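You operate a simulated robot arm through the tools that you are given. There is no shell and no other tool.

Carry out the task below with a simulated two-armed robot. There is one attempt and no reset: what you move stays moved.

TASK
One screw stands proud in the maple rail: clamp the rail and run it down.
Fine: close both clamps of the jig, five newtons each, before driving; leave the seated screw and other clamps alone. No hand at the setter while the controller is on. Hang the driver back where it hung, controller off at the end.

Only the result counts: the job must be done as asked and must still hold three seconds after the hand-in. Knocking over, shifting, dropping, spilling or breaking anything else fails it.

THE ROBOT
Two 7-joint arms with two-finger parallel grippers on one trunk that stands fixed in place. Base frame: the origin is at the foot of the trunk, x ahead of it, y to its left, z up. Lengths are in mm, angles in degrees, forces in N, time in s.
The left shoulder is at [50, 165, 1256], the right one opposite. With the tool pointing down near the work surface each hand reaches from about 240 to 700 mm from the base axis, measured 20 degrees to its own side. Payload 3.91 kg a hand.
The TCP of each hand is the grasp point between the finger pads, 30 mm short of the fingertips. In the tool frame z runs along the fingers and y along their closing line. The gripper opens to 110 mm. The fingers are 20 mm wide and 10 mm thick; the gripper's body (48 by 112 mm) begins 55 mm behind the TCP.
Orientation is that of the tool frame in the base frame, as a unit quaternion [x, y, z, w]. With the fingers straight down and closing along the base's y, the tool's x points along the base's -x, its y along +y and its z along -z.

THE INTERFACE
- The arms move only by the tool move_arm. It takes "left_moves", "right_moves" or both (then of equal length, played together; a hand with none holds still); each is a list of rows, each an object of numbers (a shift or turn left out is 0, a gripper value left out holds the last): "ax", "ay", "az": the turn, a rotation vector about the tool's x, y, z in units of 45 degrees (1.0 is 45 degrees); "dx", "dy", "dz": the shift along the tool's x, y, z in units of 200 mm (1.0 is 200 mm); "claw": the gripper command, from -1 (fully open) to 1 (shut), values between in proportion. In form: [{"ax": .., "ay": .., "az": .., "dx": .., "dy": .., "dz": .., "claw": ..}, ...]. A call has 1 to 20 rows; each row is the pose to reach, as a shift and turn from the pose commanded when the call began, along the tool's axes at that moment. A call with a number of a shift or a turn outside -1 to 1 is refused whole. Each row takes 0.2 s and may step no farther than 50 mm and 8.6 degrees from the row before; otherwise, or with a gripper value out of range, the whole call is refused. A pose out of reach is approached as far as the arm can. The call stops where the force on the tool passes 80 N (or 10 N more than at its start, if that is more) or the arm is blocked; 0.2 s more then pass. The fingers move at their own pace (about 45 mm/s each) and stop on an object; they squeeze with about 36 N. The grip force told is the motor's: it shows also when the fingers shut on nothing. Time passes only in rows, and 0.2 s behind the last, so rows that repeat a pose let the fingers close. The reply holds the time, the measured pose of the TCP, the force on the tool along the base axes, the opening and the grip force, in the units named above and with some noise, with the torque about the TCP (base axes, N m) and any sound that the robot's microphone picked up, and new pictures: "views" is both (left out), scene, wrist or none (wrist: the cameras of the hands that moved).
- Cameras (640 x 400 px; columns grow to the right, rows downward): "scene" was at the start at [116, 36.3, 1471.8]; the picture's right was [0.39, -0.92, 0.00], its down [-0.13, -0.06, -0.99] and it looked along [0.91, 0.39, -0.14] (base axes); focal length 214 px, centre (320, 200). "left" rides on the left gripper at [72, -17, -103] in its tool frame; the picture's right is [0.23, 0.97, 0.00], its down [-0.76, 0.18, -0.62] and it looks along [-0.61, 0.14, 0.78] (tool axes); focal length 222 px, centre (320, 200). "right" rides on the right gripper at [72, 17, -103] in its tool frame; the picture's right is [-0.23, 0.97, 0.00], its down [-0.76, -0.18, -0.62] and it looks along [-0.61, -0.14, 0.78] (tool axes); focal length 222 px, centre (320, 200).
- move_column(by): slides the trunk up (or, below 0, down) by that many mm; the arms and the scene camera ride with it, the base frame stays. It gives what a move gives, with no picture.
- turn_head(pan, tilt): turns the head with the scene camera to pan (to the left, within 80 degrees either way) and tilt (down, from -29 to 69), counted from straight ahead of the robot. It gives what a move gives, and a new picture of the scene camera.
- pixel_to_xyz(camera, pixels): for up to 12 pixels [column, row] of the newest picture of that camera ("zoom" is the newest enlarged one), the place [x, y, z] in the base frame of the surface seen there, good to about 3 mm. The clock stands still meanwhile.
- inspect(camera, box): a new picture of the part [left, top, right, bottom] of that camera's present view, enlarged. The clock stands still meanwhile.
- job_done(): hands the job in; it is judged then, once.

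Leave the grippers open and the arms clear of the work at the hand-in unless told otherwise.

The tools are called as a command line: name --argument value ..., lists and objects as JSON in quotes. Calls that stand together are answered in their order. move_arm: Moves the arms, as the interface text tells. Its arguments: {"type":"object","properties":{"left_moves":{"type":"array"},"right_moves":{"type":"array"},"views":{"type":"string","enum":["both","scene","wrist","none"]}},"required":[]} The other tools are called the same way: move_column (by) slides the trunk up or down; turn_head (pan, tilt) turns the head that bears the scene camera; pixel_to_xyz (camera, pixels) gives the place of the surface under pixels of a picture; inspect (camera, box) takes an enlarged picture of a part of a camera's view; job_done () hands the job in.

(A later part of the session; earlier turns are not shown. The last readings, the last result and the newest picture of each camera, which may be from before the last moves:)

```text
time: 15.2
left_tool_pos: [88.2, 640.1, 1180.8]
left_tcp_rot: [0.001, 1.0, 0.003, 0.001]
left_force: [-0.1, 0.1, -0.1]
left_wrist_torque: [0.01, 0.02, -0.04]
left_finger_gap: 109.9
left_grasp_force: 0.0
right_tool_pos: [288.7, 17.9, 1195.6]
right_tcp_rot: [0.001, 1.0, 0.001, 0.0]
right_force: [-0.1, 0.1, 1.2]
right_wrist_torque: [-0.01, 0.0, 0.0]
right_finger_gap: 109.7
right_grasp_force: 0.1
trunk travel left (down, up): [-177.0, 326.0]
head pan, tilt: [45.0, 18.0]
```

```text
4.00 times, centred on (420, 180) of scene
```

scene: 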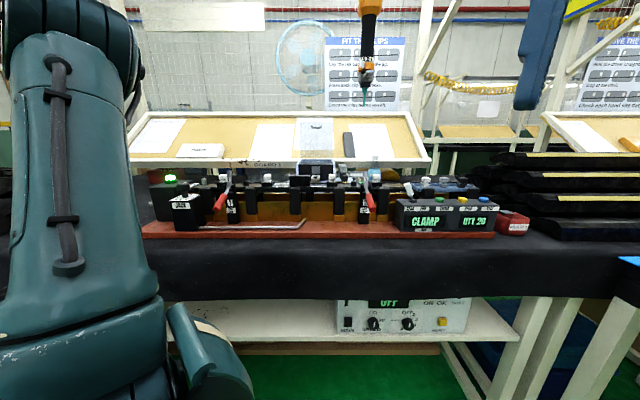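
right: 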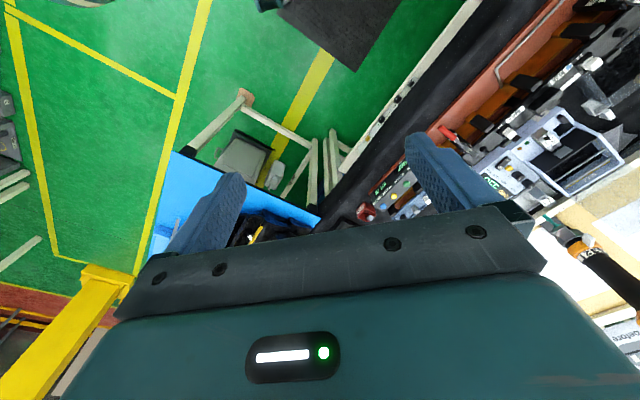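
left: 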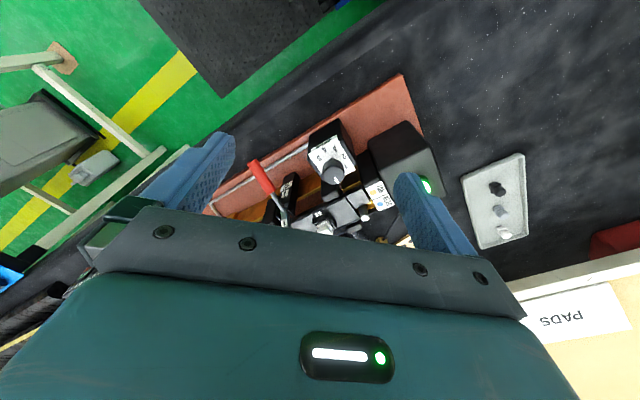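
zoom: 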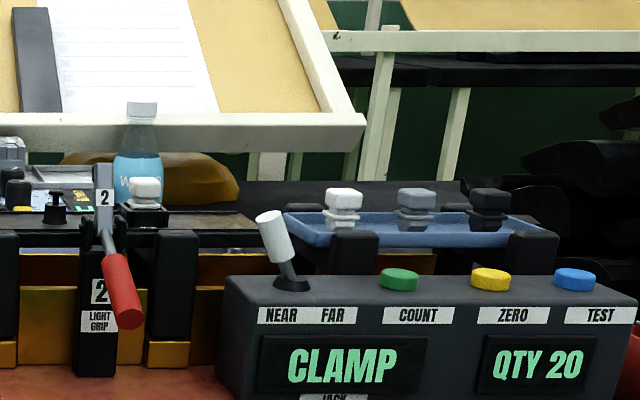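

Controller display reads "OFF". I'll zoom in on it and on the proud screw.

inspect --camera "scene" --box '[330, 290, 480, 340]'

inspect --camera "scene" --box '[330, 160, 390, 198]'

inspect --camera "scene" --box '[340, 50, 400, 110]'

inspect --camera "scene" --box '[150, 165, 230, 215]'

pixel_to_xyz --camera "scene" --pixels '[[347, 323], [373, 324], [408, 324], [441, 322], [388, 302], [412, 160], [355, 178], [369, 200], [366, 180], [228, 180], [218, 203], [365, 92]]'

```text
4.27 times, centred on (405, 315) of scene
```

zoom: 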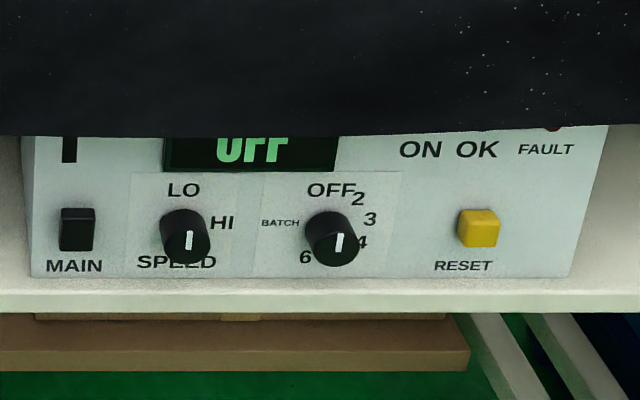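

```text
10.53 times, centred on (360, 179) of scene
```

zoom: 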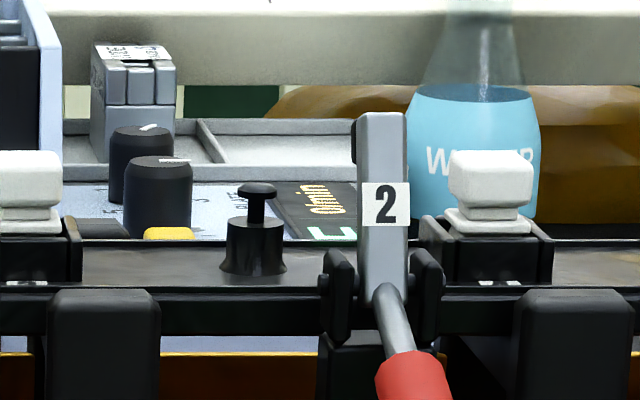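

```text
6.67 times, centred on (370, 80) of scene
```

zoom: 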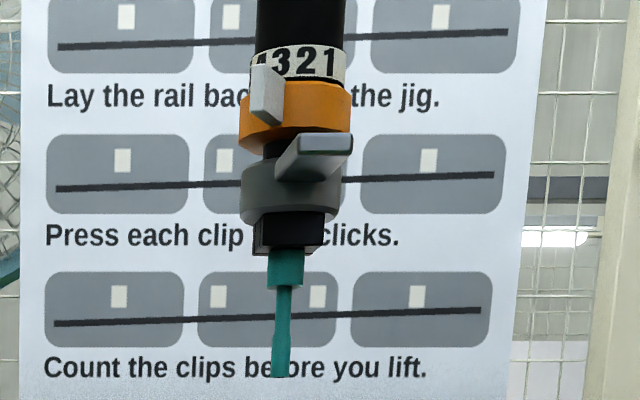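

```text
8.00 times, centred on (190, 190) of scene
```

zoom: 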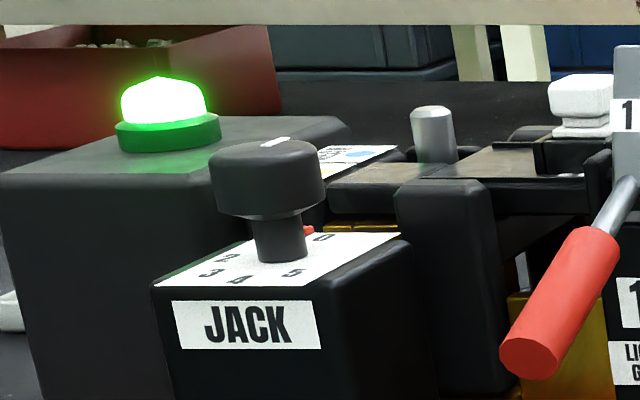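

```text
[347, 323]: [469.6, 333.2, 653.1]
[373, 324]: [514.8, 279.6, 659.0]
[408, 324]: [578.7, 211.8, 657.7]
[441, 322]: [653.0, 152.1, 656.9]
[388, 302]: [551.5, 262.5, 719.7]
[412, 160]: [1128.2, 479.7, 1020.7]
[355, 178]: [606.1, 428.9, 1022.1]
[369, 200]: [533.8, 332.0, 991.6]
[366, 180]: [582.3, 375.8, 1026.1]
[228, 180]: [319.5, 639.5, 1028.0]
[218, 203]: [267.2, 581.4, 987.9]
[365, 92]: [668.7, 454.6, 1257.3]
```

Controller is OFF. The proud screw is confirmed (head at about z 1022, next to clamp 2). I'll zoom in harder on the driver's head, ring, lever, and on the JACK dial from here.

inspect --camera "scene" --box '[355, 0, 387, 20]'

inspect --camera "scene" --box '[350, 54, 382, 74]'

inspect --camera "scene" --box '[350, 70, 382, 90]'

inspect --camera "scene" --box '[166, 178, 206, 203]'

inspect --camera "scene" --box '[210, 160, 250, 185]'

```text
16.00 times, centred on (371, 10) of scene
```

zoom: 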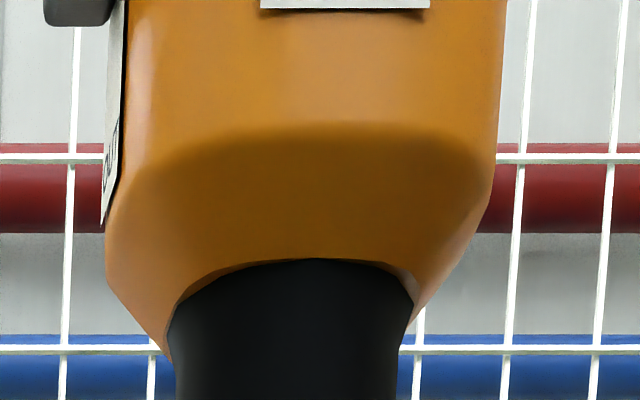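

```text
16.00 times, centred on (366, 64) of scene
```

zoom: 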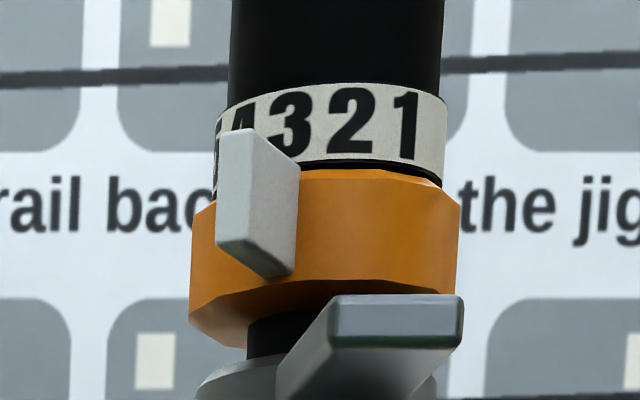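

```text
16.00 times, centred on (366, 80) of scene
```

zoom: 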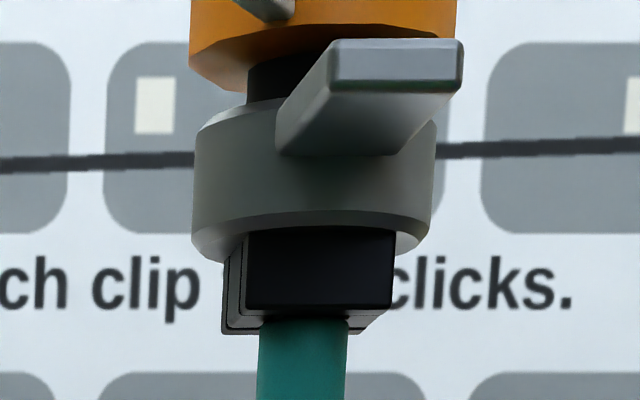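

```text
16.00 times, centred on (186, 190) of scene
```

zoom: 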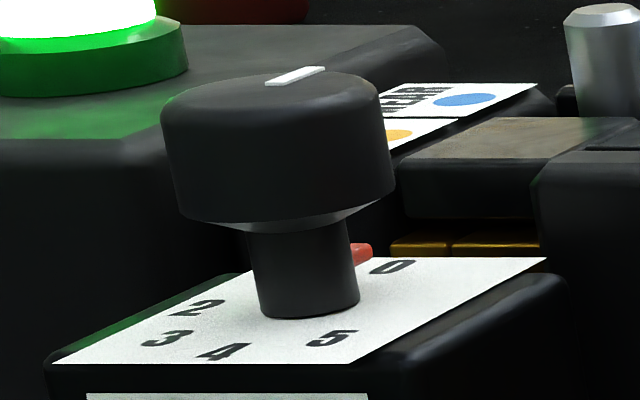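

```text
16.00 times, centred on (230, 172) of scene
```

zoom: 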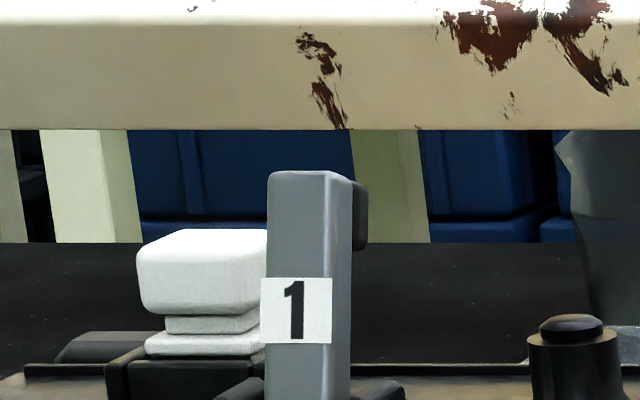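

The clamp arms stand up off the rail with handles down toward me – open, "vertical-handle" style: lifting the handle should swing the arm down. I'll measure the cloth front, shelf front, and the clamp arms' geometry.

pixel_to_xyz --camera "scene" --pixels '[[300, 280], [300, 244], [420, 340], [347, 318], [347, 329], [345, 303], [230, 166], [229, 173], [233, 180], [220, 205], [232, 190], [300, 225]]'

inspect --camera "scene" --box '[336, 294, 376, 334]'

inspect --camera "scene" --box '[205, 160, 253, 220]'

```text
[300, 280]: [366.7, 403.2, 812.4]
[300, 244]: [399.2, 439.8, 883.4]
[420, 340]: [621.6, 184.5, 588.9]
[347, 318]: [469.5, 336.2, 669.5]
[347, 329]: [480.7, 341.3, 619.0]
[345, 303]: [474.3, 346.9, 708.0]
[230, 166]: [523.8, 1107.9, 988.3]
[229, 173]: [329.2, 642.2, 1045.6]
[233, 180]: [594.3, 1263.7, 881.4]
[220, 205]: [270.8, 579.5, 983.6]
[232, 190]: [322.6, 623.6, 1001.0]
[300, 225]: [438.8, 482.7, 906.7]
```

```text
10.00 times, centred on (356, 314) of scene
```

zoom: 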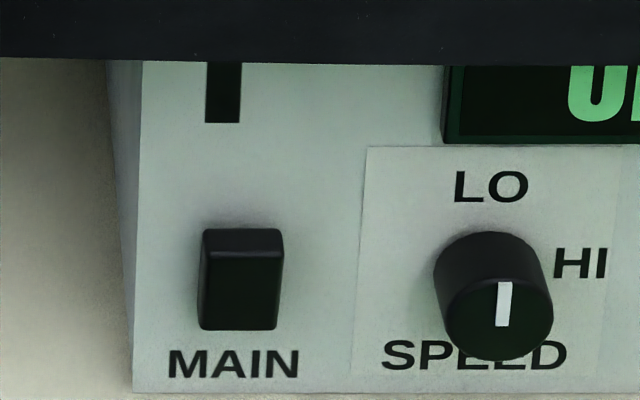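

```text
6.67 times, centred on (229, 190) of scene
```

zoom: 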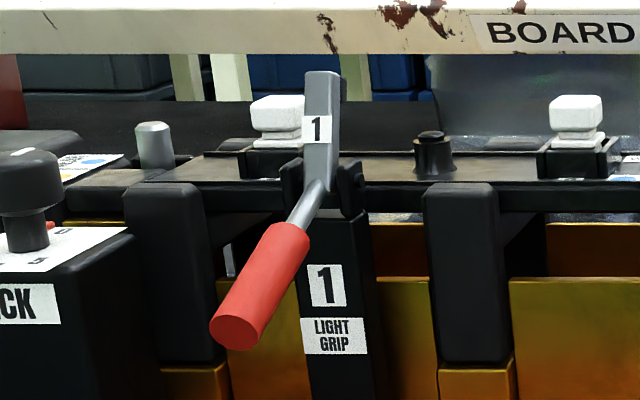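

MAIN is a black button on the vertical controller face at about (470,334,660), below the cloth. Now I'll raise the trunk back and view the driver's left side (label strip and black button) with the left wrist camera.

move_column --by 300

move_arm --left_moves '[{"dx": -0.2, "az": 0.17}, {"dx": -0.4, "az": 0.34}, {"dx": -0.6, "az": 0.51}, {"dx": -0.8, "az": 0.68}, {"dx": -1.0, "az": 0.85}, {"dx": -1.0, "az": 1.0}]' --views "both"

```text
time: 18.2
left_tool_pos: [87.9, 641.9, 1482.4]
left_tcp_rot: [0.001, 1.0, 0.002, 0.0]
left_force: [-0.4, -0.7, -1.3]
left_wrist_torque: [0.03, -0.03, -0.01]
left_finger_gap: 110.0
left_grasp_force: 0.1
right_tool_pos: [286.6, 17.2, 1495.4]
right_tcp_rot: [0.0, 1.0, 0.0, 0.0]
right_force: [0.3, 0.0, -0.7]
right_wrist_torque: [0.03, 0.02, -0.02]
right_finger_gap: 110.0
right_grasp_force: 0.1
trunk travel left (down, up): [-477.0, 26.0]
head pan, tilt: [45.0, 18.0]
```

```text
time: 19.6
left_tool_pos: [279.4, 626.9, 1457.3]
left_tcp_rot: [0.365, 0.931, 0.002, -0.001]
left_force: [-0.4, 0.8, 0.1]
left_wrist_torque: [0.0, -0.01, 0.01]
left_finger_gap: 109.9
left_grasp_force: 0.2
left hand out of reach, approached as far as the arm can: row 2, 3, 4, 5, 6
right_tool_pos: [289.5, 18.6, 1495.3]
right_tcp_rot: [0.0, 1.0, 0.0, -0.001]
right_force: [0.5, 0.9, 0.2]
right_wrist_torque: [0.0, 0.05, 0.04]
right_finger_gap: 110.1
right_grasp_force: 0.0
trunk travel left (down, up): [-477.0, 26.0]
head pan, tilt: [45.0, 18.0]
```

scene: 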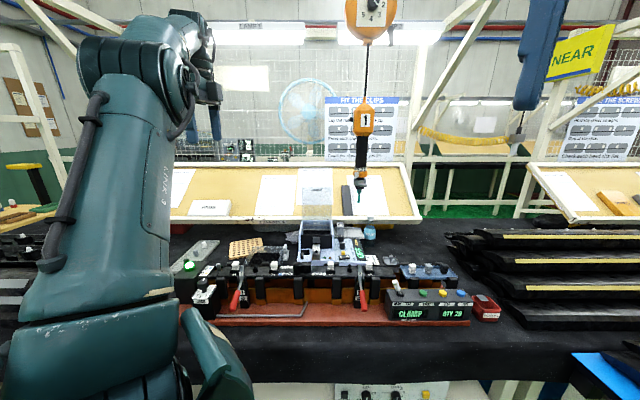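
left: 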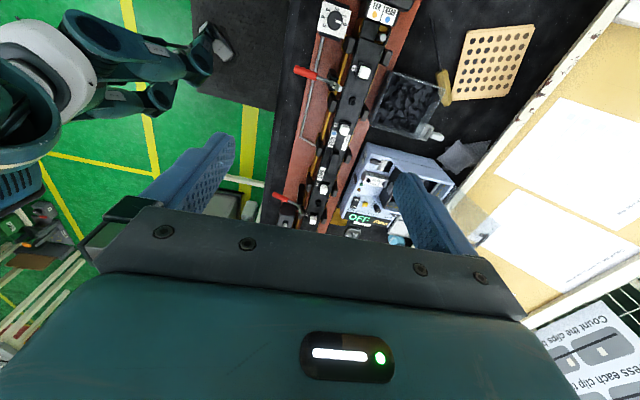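

The hand is yawed about 43° now. Next I pitch it up 40° while sliding it toward the driver's left side (staying about 200 mm off).

move_arm --left_moves '[{"dx": -0.14, "dy": 0.04, "dz": 0.03, "ay": -0.15}, {"dx": -0.28, "dy": 0.08, "dz": 0.06, "ay": -0.3}, {"dx": -0.42, "dy": 0.12, "dz": 0.09, "ay": -0.45}, {"dx": -0.56, "dy": 0.16, "dz": 0.12, "ay": -0.6}, {"dx": -0.7, "dy": 0.2, "dz": 0.15, "ay": -0.75}, {"dx": -0.8, "dy": 0.24, "dz": 0.18, "ay": -0.89}]' --views "both"

```text
time: 21.0
left_tool_pos: [425.0, 546.3, 1420.5]
left_tcp_rot: [0.36, 0.868, -0.129, 0.317]
left_force: [-0.5, -0.9, -0.9]
left_wrist_torque: [0.0, -0.02, 0.03]
left_finger_gap: 110.2
left_grasp_force: 0.1
right_tool_pos: [288.3, 18.7, 1495.4]
right_tcp_rot: [-0.001, 1.0, 0.001, -0.001]
right_force: [-0.3, -1.1, 0.7]
right_wrist_torque: [-0.03, 0.02, -0.03]
right_finger_gap: 110.1
right_grasp_force: 0.1
trunk travel left (down, up): [-477.0, 26.0]
head pan, tilt: [45.0, 18.0]
```

scene: 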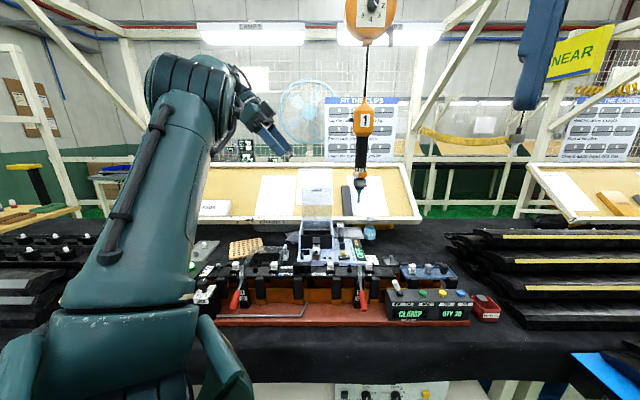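
left: 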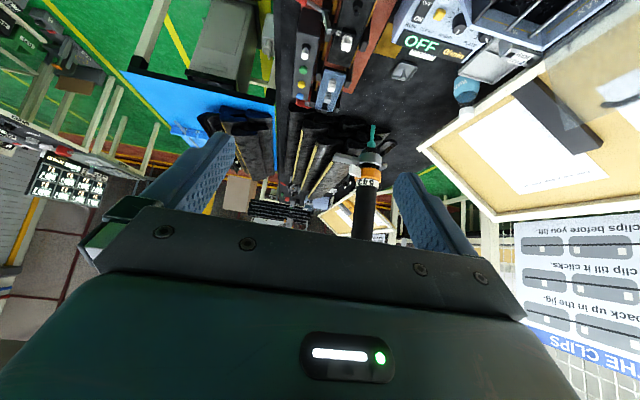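

The driver is at (370,170) in the left camera (upside down). I'll zoom.

inspect --camera "left" --box '[330, 110, 410, 190]'

inspect --camera "left" --box '[345, 120, 395, 200]'

inspect --camera "scene" --box '[345, 95, 380, 145]'

```text
5.00 times, centred on (370, 150) of left
```

zoom: 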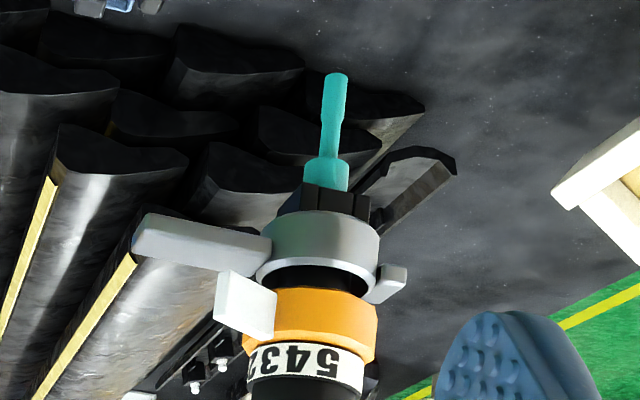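

```text
5.00 times, centred on (370, 160) of left
```

zoom: 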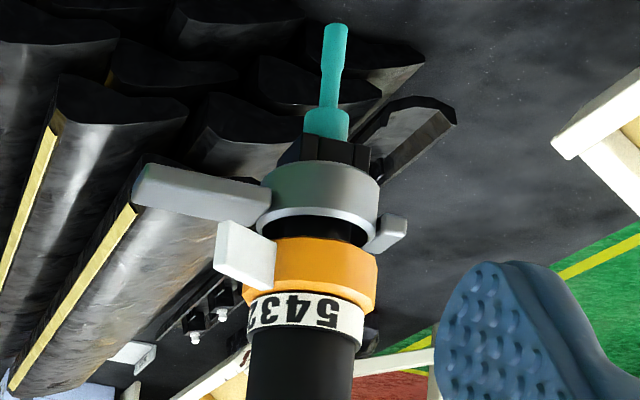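

```text
8.00 times, centred on (362, 120) of scene
```

zoom: 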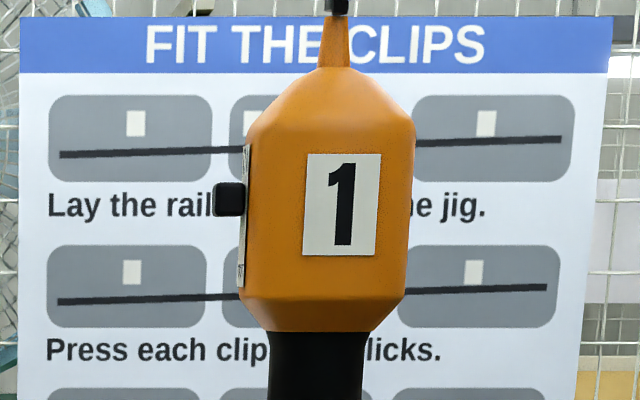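

To read the label by the black button on the driver's left side, I shift the left hand a little further round and pitch up 20° more, keeping about 100 mm clear of the driver.

move_arm --left_moves '[{"dx": -0.15, "dy": 0.08, "dz": 0.06, "ay": -0.15}, {"dx": -0.3, "dy": 0.16, "dz": 0.11, "ay": -0.3}, {"dx": -0.4, "dy": 0.22, "dz": 0.15, "ay": -0.44}]' --views "wrist"

inspect --camera "left" --box '[320, 60, 480, 200]'

```text
time: 21.8
left_tool_pos: [516.0, 522.4, 1448.3]
left_tcp_rot: [0.333, 0.8, -0.191, 0.462]
left_force: [0.8, 0.1, -0.7]
left_wrist_torque: [0.0, 0.0, -0.03]
left_finger_gap: 110.2
left_grasp_force: 0.0
right_tool_pos: [289.5, 17.6, 1494.4]
right_tcp_rot: [0.0, 1.0, 0.001, 0.0]
right_force: [-0.3, -1.0, 0.1]
right_wrist_torque: [0.02, 0.05, -0.01]
right_finger_gap: 109.8
right_grasp_force: 0.0
trunk travel left (down, up): [-477.0, 26.0]
head pan, tilt: [45.0, 18.0]
```

left: 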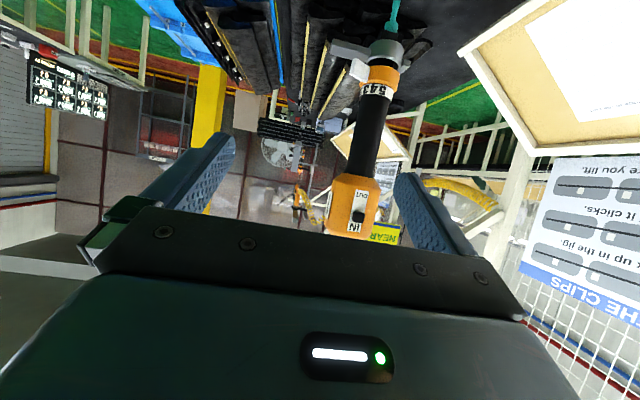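

```text
2.86 times, centred on (400, 130) of left
```

zoom: 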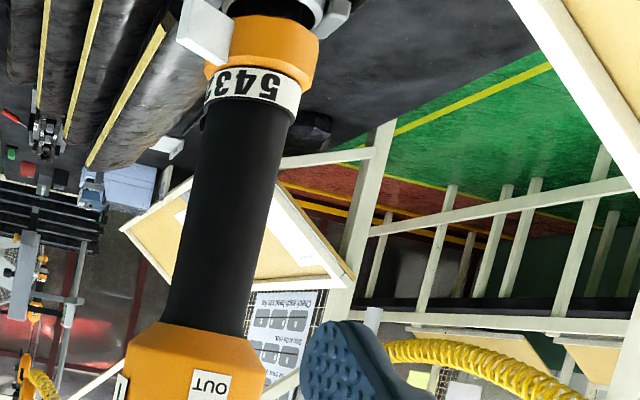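

It is an IN/OUT slide switch. I'll zoom in to see which way it is set.

inspect --camera "left" --box '[325, 165, 395, 245]'

inspect --camera "left" --box '[340, 20, 420, 100]'

inspect --camera "right" --box '[480, 180, 640, 280]'

pixel_to_xyz --camera "left" --pixels '[[357, 214], [357, 228], [360, 200], [370, 130], [375, 90], [380, 70], [385, 48], [393, 20], [345, 48], [357, 70], [366, 160], [340, 200]]'

```text
5.00 times, centred on (360, 205) of left
```

zoom: 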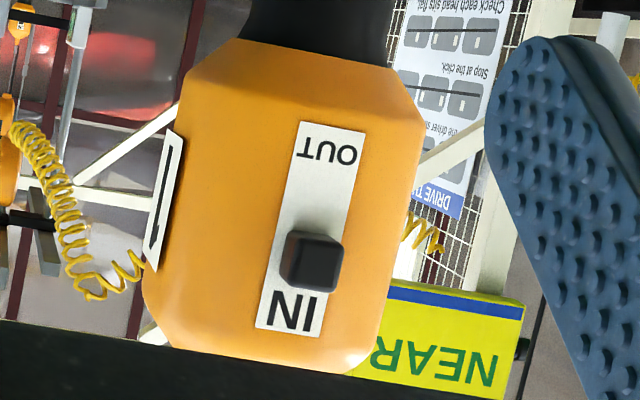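

```text
5.00 times, centred on (380, 60) of left
```

zoom: 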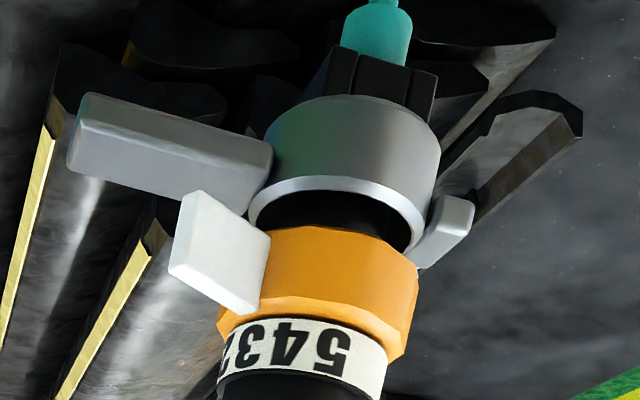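

```text
4.00 times, centred on (560, 230) of right
```

zoom: 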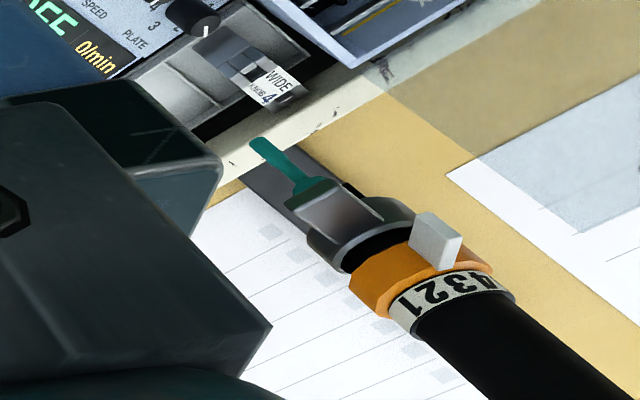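

```text
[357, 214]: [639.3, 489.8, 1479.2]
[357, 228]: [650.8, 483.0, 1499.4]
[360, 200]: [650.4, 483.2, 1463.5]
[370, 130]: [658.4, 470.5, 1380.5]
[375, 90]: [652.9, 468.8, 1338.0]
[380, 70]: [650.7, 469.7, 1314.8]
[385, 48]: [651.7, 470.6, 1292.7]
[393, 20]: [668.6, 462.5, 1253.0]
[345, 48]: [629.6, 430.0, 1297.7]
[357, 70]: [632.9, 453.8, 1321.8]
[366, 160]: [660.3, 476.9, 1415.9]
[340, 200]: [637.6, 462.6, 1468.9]
```

The slide is at IN (good) and the torque pointer sits at 3; I'll leave both alone. Now I back the left hand away from the driver and return it to pointing down.

move_arm --left_moves '[{"dx": 0.08, "dy": -0.09, "dz": -0.03, "ay": 0.15}, {"dx": 0.16, "dy": -0.19, "dz": -0.06, "ay": 0.3}, {"dx": 0.25, "dy": -0.28, "dz": -0.09, "ay": 0.45}, {"dx": 0.33, "dy": -0.37, "dz": -0.12, "ay": 0.6}, {"dx": 0.41, "dy": -0.47, "dz": -0.15, "ay": 0.75}, {"dx": 0.495, "dy": -0.558, "dz": -0.178, "ay": 0.9}]' --views "none"

move_arm --left_moves '[{"ay": 0.15}, {"ay": 0.3}, {"ay": 0.433}]' --views "none"

move_arm --left_moves '[{"az": -0.17}, {"az": -0.34}, {"az": -0.51}, {"az": -0.68}, {"az": -0.85}, {"az": -1.0}]' --views "none"

move_arm --left_moves '[{"az": -0.17}, {"az": -0.34}, {"az": -0.51}, {"az": -0.68}, {"az": -0.85}, {"az": -1.0}]' --views "both"

```text
time: 23.2
left_tool_pos: [376.8, 498.8, 1383.0]
left_tcp_rot: [0.379, 0.911, -0.061, 0.154]
left_force: [0.9, 0.3, 0.1]
left_wrist_torque: [0.01, 0.05, -0.01]
left_finger_gap: 110.0
left_grasp_force: 0.1
right_tool_pos: [288.4, 16.2, 1494.9]
right_tcp_rot: [0.0, 1.0, 0.001, 0.001]
right_force: [-0.6, -0.5, -0.2]
right_wrist_torque: [-0.01, -0.02, 0.02]
right_finger_gap: 110.3
right_grasp_force: 0.1
trunk travel left (down, up): [-477.0, 26.0]
head pan, tilt: [45.0, 18.0]
```

```text
time: 24.0
left_tool_pos: [377.7, 498.2, 1379.7]
left_tcp_rot: [0.383, 0.924, 0.004, -0.003]
left_force: [0.0, 0.4, -0.1]
left_wrist_torque: [0.01, 0.05, -0.02]
left_finger_gap: 110.2
left_grasp_force: 0.0
right_tool_pos: [288.3, 16.3, 1495.2]
right_tcp_rot: [0.0, 1.0, 0.0, 0.0]
right_force: [0.1, -0.5, -0.7]
right_wrist_torque: [0.02, 0.01, 0.02]
right_finger_gap: 110.0
right_grasp_force: 0.1
trunk travel left (down, up): [-477.0, 26.0]
head pan, tilt: [45.0, 18.0]
```

```text
time: 25.4
left_tool_pos: [378.3, 498.6, 1381.5]
left_tcp_rot: [-0.001, 1.0, 0.004, 0.001]
left_force: [-0.1, 0.7, 0.5]
left_wrist_torque: [-0.03, -0.01, 0.0]
left_finger_gap: 110.0
left_grasp_force: 0.1
right_tool_pos: [288.2, 17.7, 1495.6]
right_tcp_rot: [0.0, 1.0, 0.001, 0.0]
right_force: [0.3, 0.6, -0.5]
right_wrist_torque: [-0.02, -0.01, 0.01]
right_finger_gap: 109.9
right_grasp_force: 0.2
trunk travel left (down, up): [-477.0, 26.0]
head pan, tilt: [45.0, 18.0]
```

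```text
time: 26.8
left_tool_pos: [377.9, 497.8, 1379.9]
left_tcp_rot: [-0.383, 0.924, 0.003, 0.001]
left_force: [0.4, 0.3, 0.2]
left_wrist_torque: [-0.01, -0.02, 0.01]
left_finger_gap: 110.1
left_grasp_force: 0.1
right_tool_pos: [288.0, 17.3, 1495.0]
right_tcp_rot: [0.0, 1.0, 0.001, 0.001]
right_force: [0.3, -0.4, -1.2]
right_wrist_torque: [0.0, 0.0, 0.01]
right_finger_gap: 109.7
right_grasp_force: 0.0
trunk travel left (down, up): [-477.0, 26.0]
head pan, tilt: [45.0, 18.0]
```

scene: 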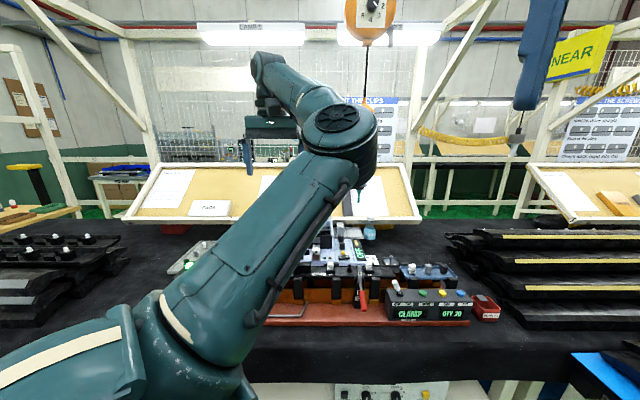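
left: 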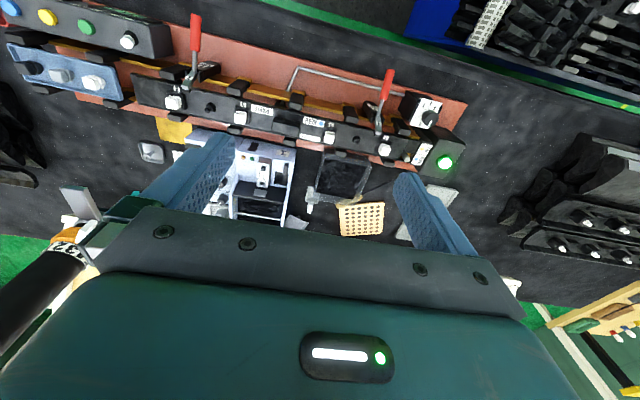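

The elbow shows in front of the driver in this view; I'll check its real depth, and clamp positions from the left picture.

pixel_to_xyz --camera "scene" --pixels '[[345, 118], [370, 140], [335, 95], [362, 185]]'

pixel_to_xyz --camera "left" --pixels '[[389, 80], [384, 105], [377, 130], [194, 35], [190, 65], [186, 85], [430, 118], [210, 108], [357, 140], [382, 120], [380, 100]]'

inspect --camera "left" --box '[330, 50, 490, 180]'

```text
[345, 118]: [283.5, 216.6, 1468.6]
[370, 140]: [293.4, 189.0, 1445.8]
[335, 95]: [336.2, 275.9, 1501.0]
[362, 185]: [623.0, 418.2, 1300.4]
```

```text
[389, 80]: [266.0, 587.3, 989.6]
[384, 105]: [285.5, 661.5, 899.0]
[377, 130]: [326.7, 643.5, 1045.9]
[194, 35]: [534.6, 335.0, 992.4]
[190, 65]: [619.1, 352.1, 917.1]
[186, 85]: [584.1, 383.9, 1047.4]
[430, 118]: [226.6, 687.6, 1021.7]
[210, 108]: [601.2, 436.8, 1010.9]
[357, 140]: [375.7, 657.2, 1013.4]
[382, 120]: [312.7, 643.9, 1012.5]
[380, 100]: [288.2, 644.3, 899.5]
```

```text
3.08 times, centred on (410, 115) of left
```

zoom: 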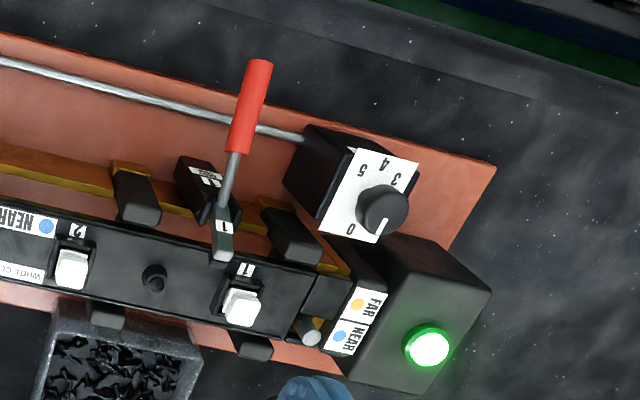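

Clear view of the dial. I'll enlarge it and measure the numeral positions.

inspect --camera "left" --box '[405, 90, 455, 140]'

inspect --camera "left" --box '[365, 65, 405, 145]'

```text
8.00 times, centred on (430, 115) of left
```

zoom: 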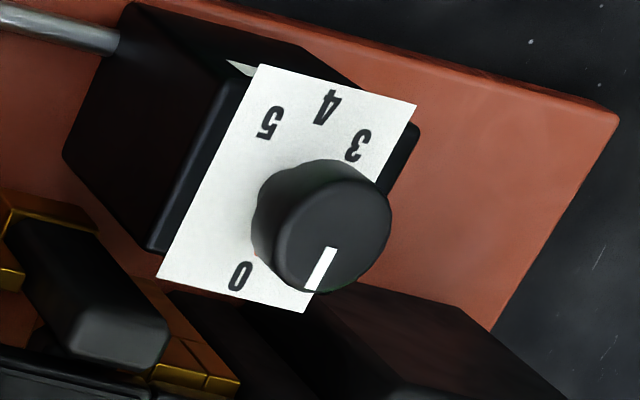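

```text
5.00 times, centred on (385, 105) of left
```

zoom: 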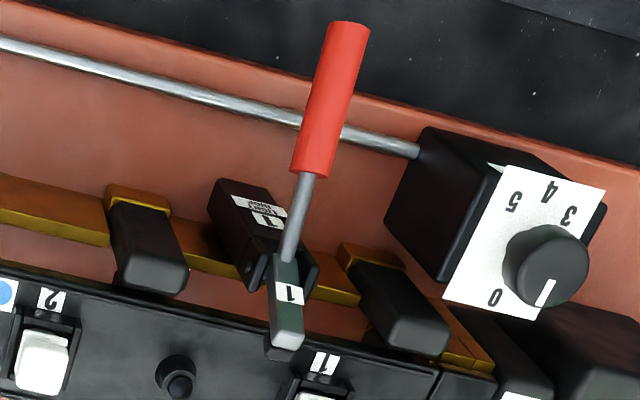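

I'll measure the lamp box's height near the dial and other surfaces around the knob, to make sure fingers have room.

pixel_to_xyz --camera "left" --pixels '[[434, 129], [437, 133], [450, 135], [462, 146], [428, 133], [425, 128], [415, 128], [422, 145], [410, 150], [408, 135], [424, 106], [445, 160]]'

inspect --camera "left" --box '[400, 100, 480, 180]'

```text
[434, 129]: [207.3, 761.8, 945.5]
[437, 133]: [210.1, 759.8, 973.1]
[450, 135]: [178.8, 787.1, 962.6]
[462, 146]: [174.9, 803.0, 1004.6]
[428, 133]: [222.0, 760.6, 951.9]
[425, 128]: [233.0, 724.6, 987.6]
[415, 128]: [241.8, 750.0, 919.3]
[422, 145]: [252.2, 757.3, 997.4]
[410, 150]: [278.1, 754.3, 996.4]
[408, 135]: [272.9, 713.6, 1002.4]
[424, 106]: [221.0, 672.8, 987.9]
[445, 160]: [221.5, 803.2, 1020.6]
```

```text
5.00 times, centred on (440, 140) of left
```

zoom: 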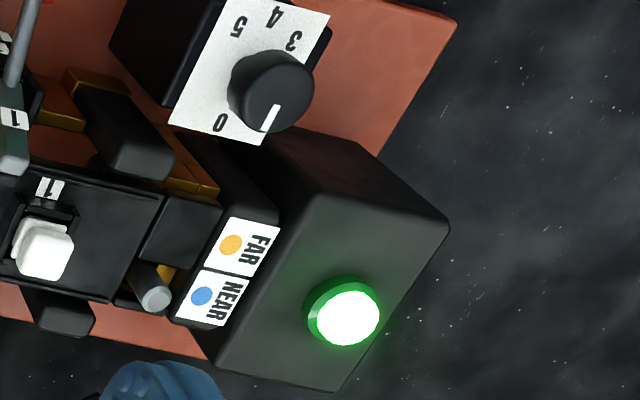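

The setter knob's centre works out to about (228,688), pointer at 0, with 5 at 225° counter-clockwise. First the clamps. I bring the left hand above clamp 1's red handle (about (267,589)), with fingers partly open along the rail's direction.

move_arm --left_moves '[{"dx": 0.014, "dy": 0.143, "dz": 0.19, "claw": -0.1}, {"dx": 0.028, "dy": 0.286, "dz": 0.38}, {"dx": 0.042, "dy": 0.428, "dz": 0.57}, {"dx": 0.056, "dy": 0.571, "dz": 0.76}, {"dx": 0.07, "dy": 0.714, "dz": 0.95}]' --views "both"

```text
time: 28.0
left_tool_pos: [265.5, 591.0, 1190.0]
left_tcp_rot: [-0.382, 0.924, 0.002, 0.0]
left_force: [-0.3, 0.1, -0.3]
left_wrist_torque: [0.03, -0.01, 0.01]
left_finger_gap: 60.6
left_grasp_force: 0.1
right_tool_pos: [287.8, 18.4, 1494.2]
right_tcp_rot: [-0.001, 1.0, -0.001, 0.0]
right_force: [-0.3, 0.0, -0.2]
right_wrist_torque: [-0.01, 0.03, 0.0]
right_finger_gap: 110.1
right_grasp_force: 0.0
trunk travel left (down, up): [-477.0, 26.0]
head pan, tilt: [45.0, 18.0]
```

scene: 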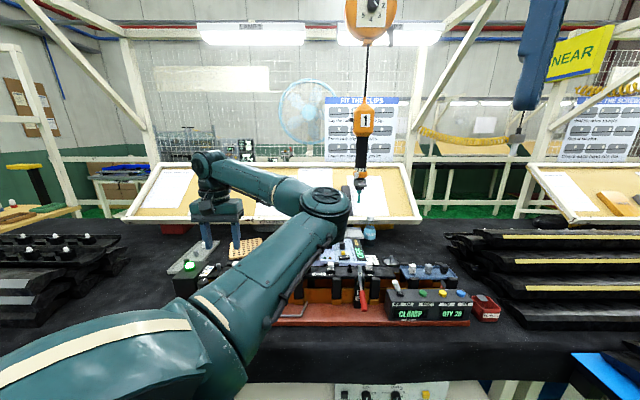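
left: 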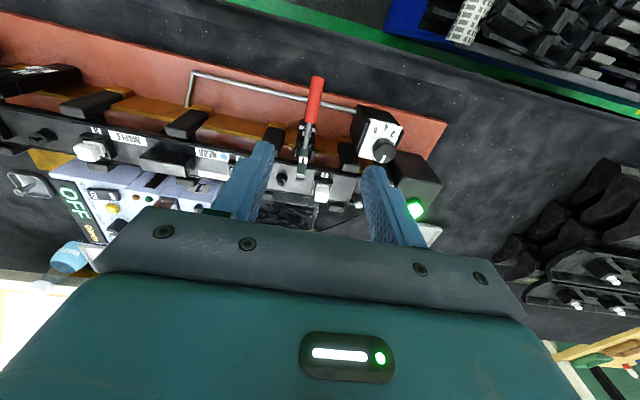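

The hand is above the handle. I'll descend 120 mm and look again.

move_arm --left_moves '[{"dz": 0.2}, {"dz": 0.4}, {"dz": 0.6}]' --views "wrist"

inspect --camera "left" --box '[220, 90, 420, 215]'

inspect --camera "right" --box '[440, 0, 640, 125]'

```text
time: 28.8
left_tool_pos: [267.4, 591.4, 1071.1]
left_tcp_rot: [-0.382, 0.924, 0.003, 0.001]
left_force: [0.2, 0.8, -0.8]
left_wrist_torque: [0.0, 0.0, -0.04]
left_finger_gap: 60.5
left_grasp_force: 0.0
right_tool_pos: [288.7, 18.0, 1495.7]
right_tcp_rot: [0.0, 1.0, 0.001, -0.001]
right_force: [0.8, 0.2, 0.4]
right_wrist_torque: [0.02, 0.02, 0.02]
right_finger_gap: 110.0
right_grasp_force: 0.0
trunk travel left (down, up): [-477.0, 26.0]
head pan, tilt: [45.0, 18.0]
```

left: 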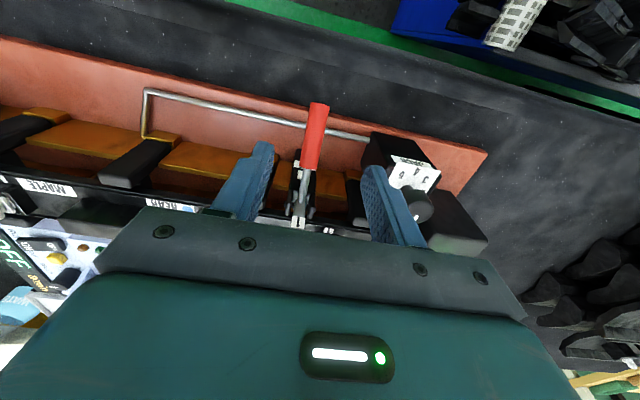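

```text
3.20 times, centred on (320, 152) of left
```

zoom: 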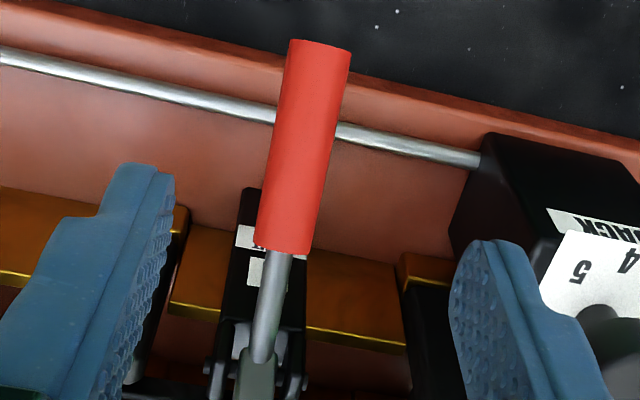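

```text
3.20 times, centred on (540, 62) of right
```

zoom: 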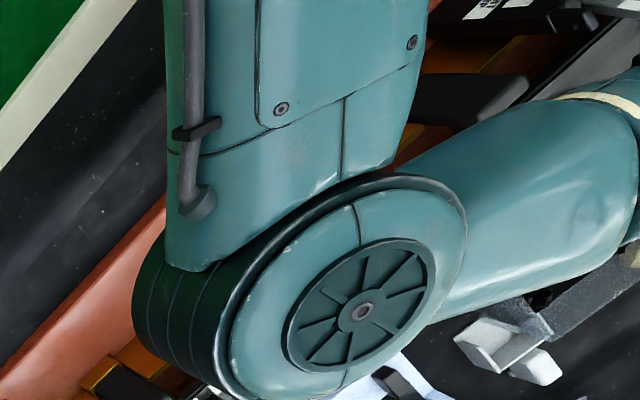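

I want to make sure the elbow is clear of the bench; I'll take a fresh scene picture.

turn_head --pan 45 --tilt 28

```text
time: 29.6
left_tool_pos: [268.3, 591.3, 1071.3]
left_tcp_rot: [-0.382, 0.924, 0.002, 0.0]
left_force: [-0.7, -0.6, -0.4]
left_wrist_torque: [0.03, 0.03, 0.0]
left_finger_gap: 60.4
left_grasp_force: 0.1
right_tool_pos: [287.1, 18.0, 1494.4]
right_tcp_rot: [0.0, 1.0, 0.002, 0.0]
right_force: [-0.5, -0.4, 0.6]
right_wrist_torque: [-0.01, -0.01, 0.0]
right_finger_gap: 110.0
right_grasp_force: 0.1
trunk travel left (down, up): [-477.0, 26.0]
head pan, tilt: [45.0, 28.0]
```

scene: 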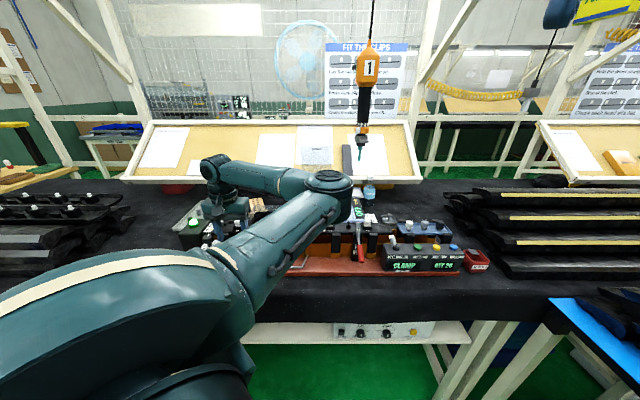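

pixel_to_xyz --camera "scene" --pixels '[[330, 180], [345, 192], [300, 230], [345, 210], [328, 205], [215, 165], [235, 215]]'

inspect --camera "scene" --box '[180, 150, 400, 288]'

```text
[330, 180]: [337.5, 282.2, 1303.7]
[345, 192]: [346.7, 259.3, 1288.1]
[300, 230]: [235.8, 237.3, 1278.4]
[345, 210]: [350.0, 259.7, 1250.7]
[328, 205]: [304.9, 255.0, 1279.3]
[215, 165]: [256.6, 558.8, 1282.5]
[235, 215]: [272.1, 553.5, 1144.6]
```

```text
2.90 times, centred on (290, 219) of scene
```

zoom: 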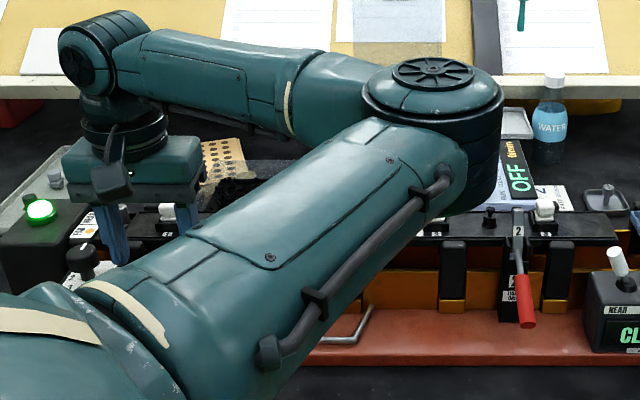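

The elbow is clear of the bench (about (340,270,1300)). I descend the last 90 mm so the handle comes between the finger pads.

move_arm --left_moves '[{"dz": 0.15}, {"dz": 0.3}, {"dz": 0.44}]' --views "wrist"

inspect --camera "left" --box '[220, 60, 420, 215]'

inspect --camera "scene" --box '[180, 150, 340, 270]'

```text
time: 30.4
left_tool_pos: [267.1, 591.9, 982.8]
left_tcp_rot: [-0.382, 0.924, 0.004, 0.002]
left_force: [0.4, 0.2, -0.2]
left_wrist_torque: [0.01, 0.03, 0.0]
left_finger_gap: 60.6
left_grasp_force: 0.1
right_tool_pos: [287.7, 17.3, 1494.3]
right_tcp_rot: [0.0, 1.0, 0.001, 0.0]
right_force: [-0.6, -0.5, 0.2]
right_wrist_torque: [-0.01, -0.01, -0.02]
right_finger_gap: 109.9
right_grasp_force: 0.1
trunk travel left (down, up): [-477.0, 26.0]
head pan, tilt: [45.0, 28.0]
```

left: 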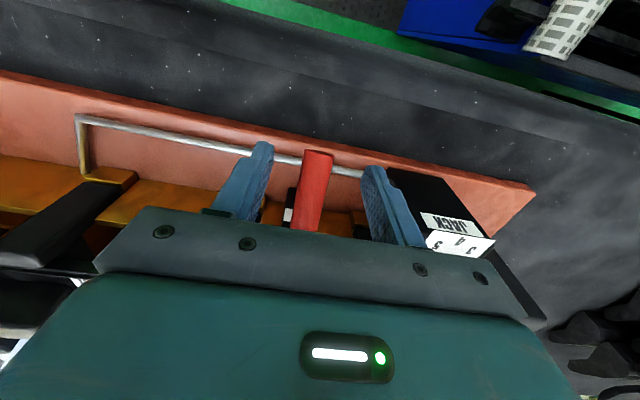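

```text
2.58 times, centred on (320, 138) of left
```

zoom: 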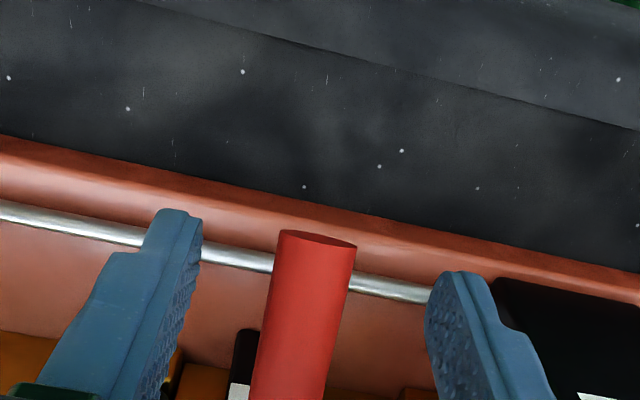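

```text
3.33 times, centred on (260, 210) of scene
```

zoom: 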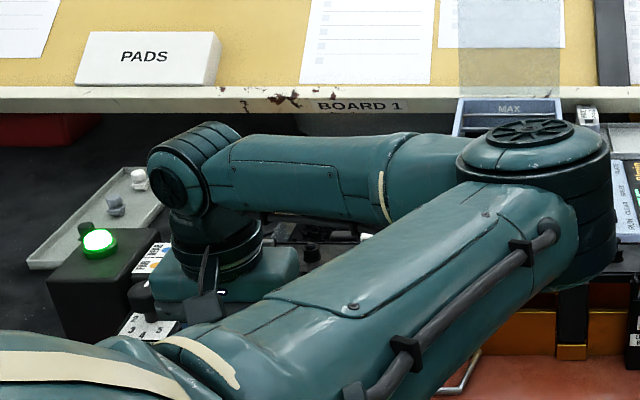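

Before touching, I want to compare the "LIGHT GRIP" label with the far jig's clamp labels for meaning.

turn_head --pan 0 --tilt 15

inspect --camera "scene" --box '[405, 195, 445, 220]'

inspect --camera "scene" --box '[415, 160, 475, 198]'

```text
time: 31.5
left_tool_pos: [266.7, 591.4, 983.1]
left_tcp_rot: [-0.382, 0.924, 0.003, 0.001]
left_force: [-0.3, -0.9, 0.5]
left_wrist_torque: [-0.05, -0.03, 0.01]
left_finger_gap: 60.4
left_grasp_force: 0.0
right_tool_pos: [288.5, 16.8, 1496.3]
right_tcp_rot: [0.0, 1.0, 0.001, 0.0]
right_force: [-0.1, 0.1, 0.2]
right_wrist_torque: [0.03, 0.0, 0.01]
right_finger_gap: 110.1
right_grasp_force: 0.1
trunk travel left (down, up): [-477.0, 26.0]
head pan, tilt: [0.0, 15.0]
```

scene: 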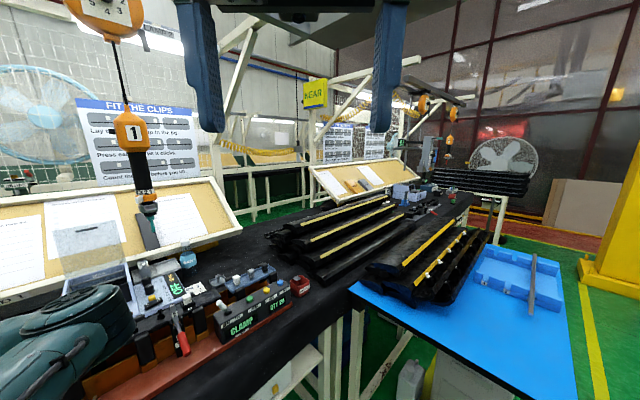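

```text
16.00 times, centred on (425, 208) of scene
```

zoom: 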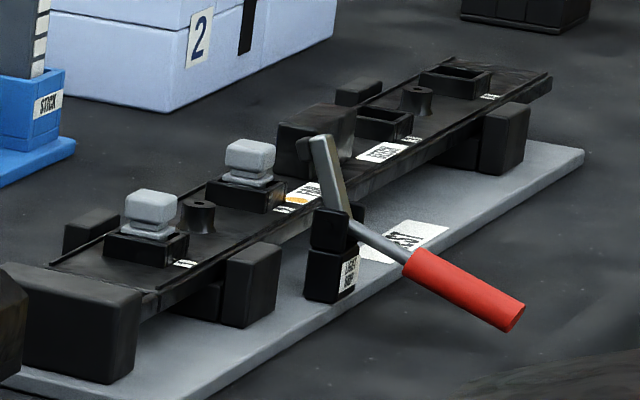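

```text
10.53 times, centred on (445, 179) of scene
```

zoom: 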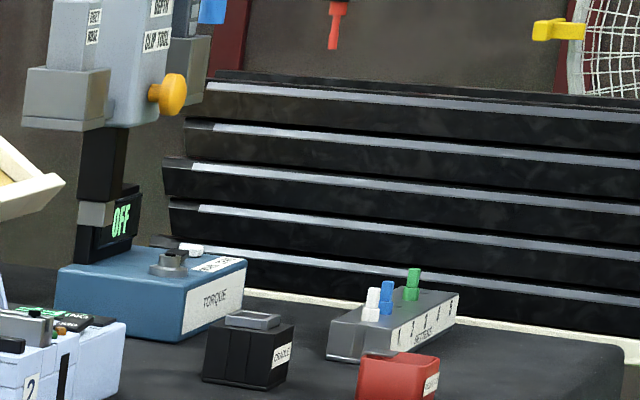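

There is a holder labelled "SETTERS" at the far bench. I'll zoom in on it and the instrument beside it.

inspect --camera "scene" --box '[442, 182, 462, 196]'

inspect --camera "scene" --box '[414, 150, 444, 198]'

inspect --camera "scene" --box '[422, 203, 438, 213]'

inspect --camera "scene" --box '[385, 175, 425, 205]'

```text
16.00 times, centred on (452, 189) of scene
```

zoom: 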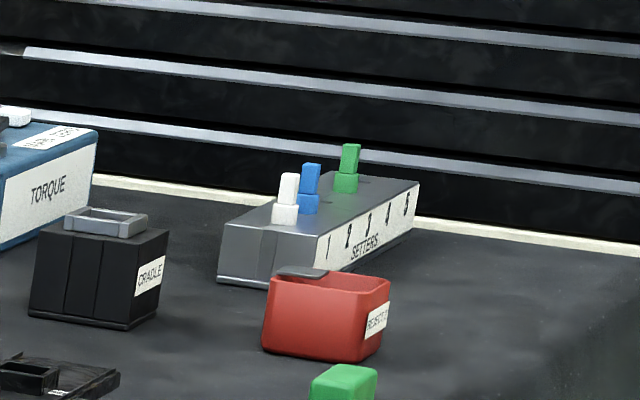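

```text
8.33 times, centred on (429, 174) of scene
```

zoom: 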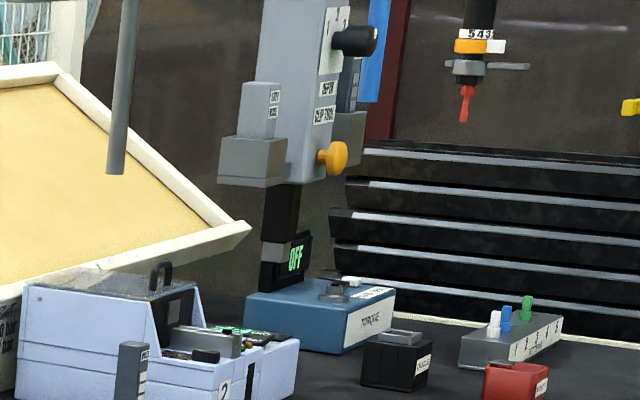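

```text
16.00 times, centred on (430, 208) of scene
```

zoom: 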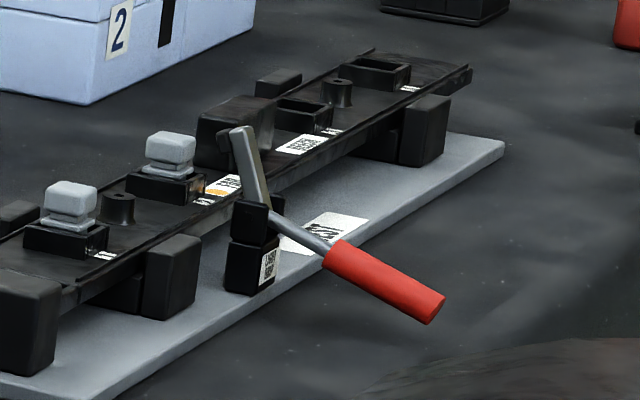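

```text
13.33 times, centred on (405, 190) of scene
```

zoom: 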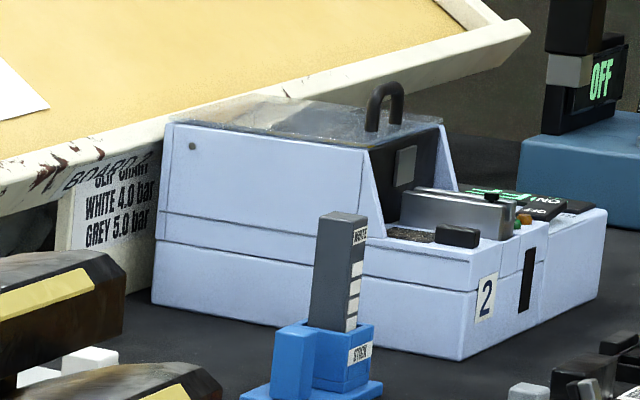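

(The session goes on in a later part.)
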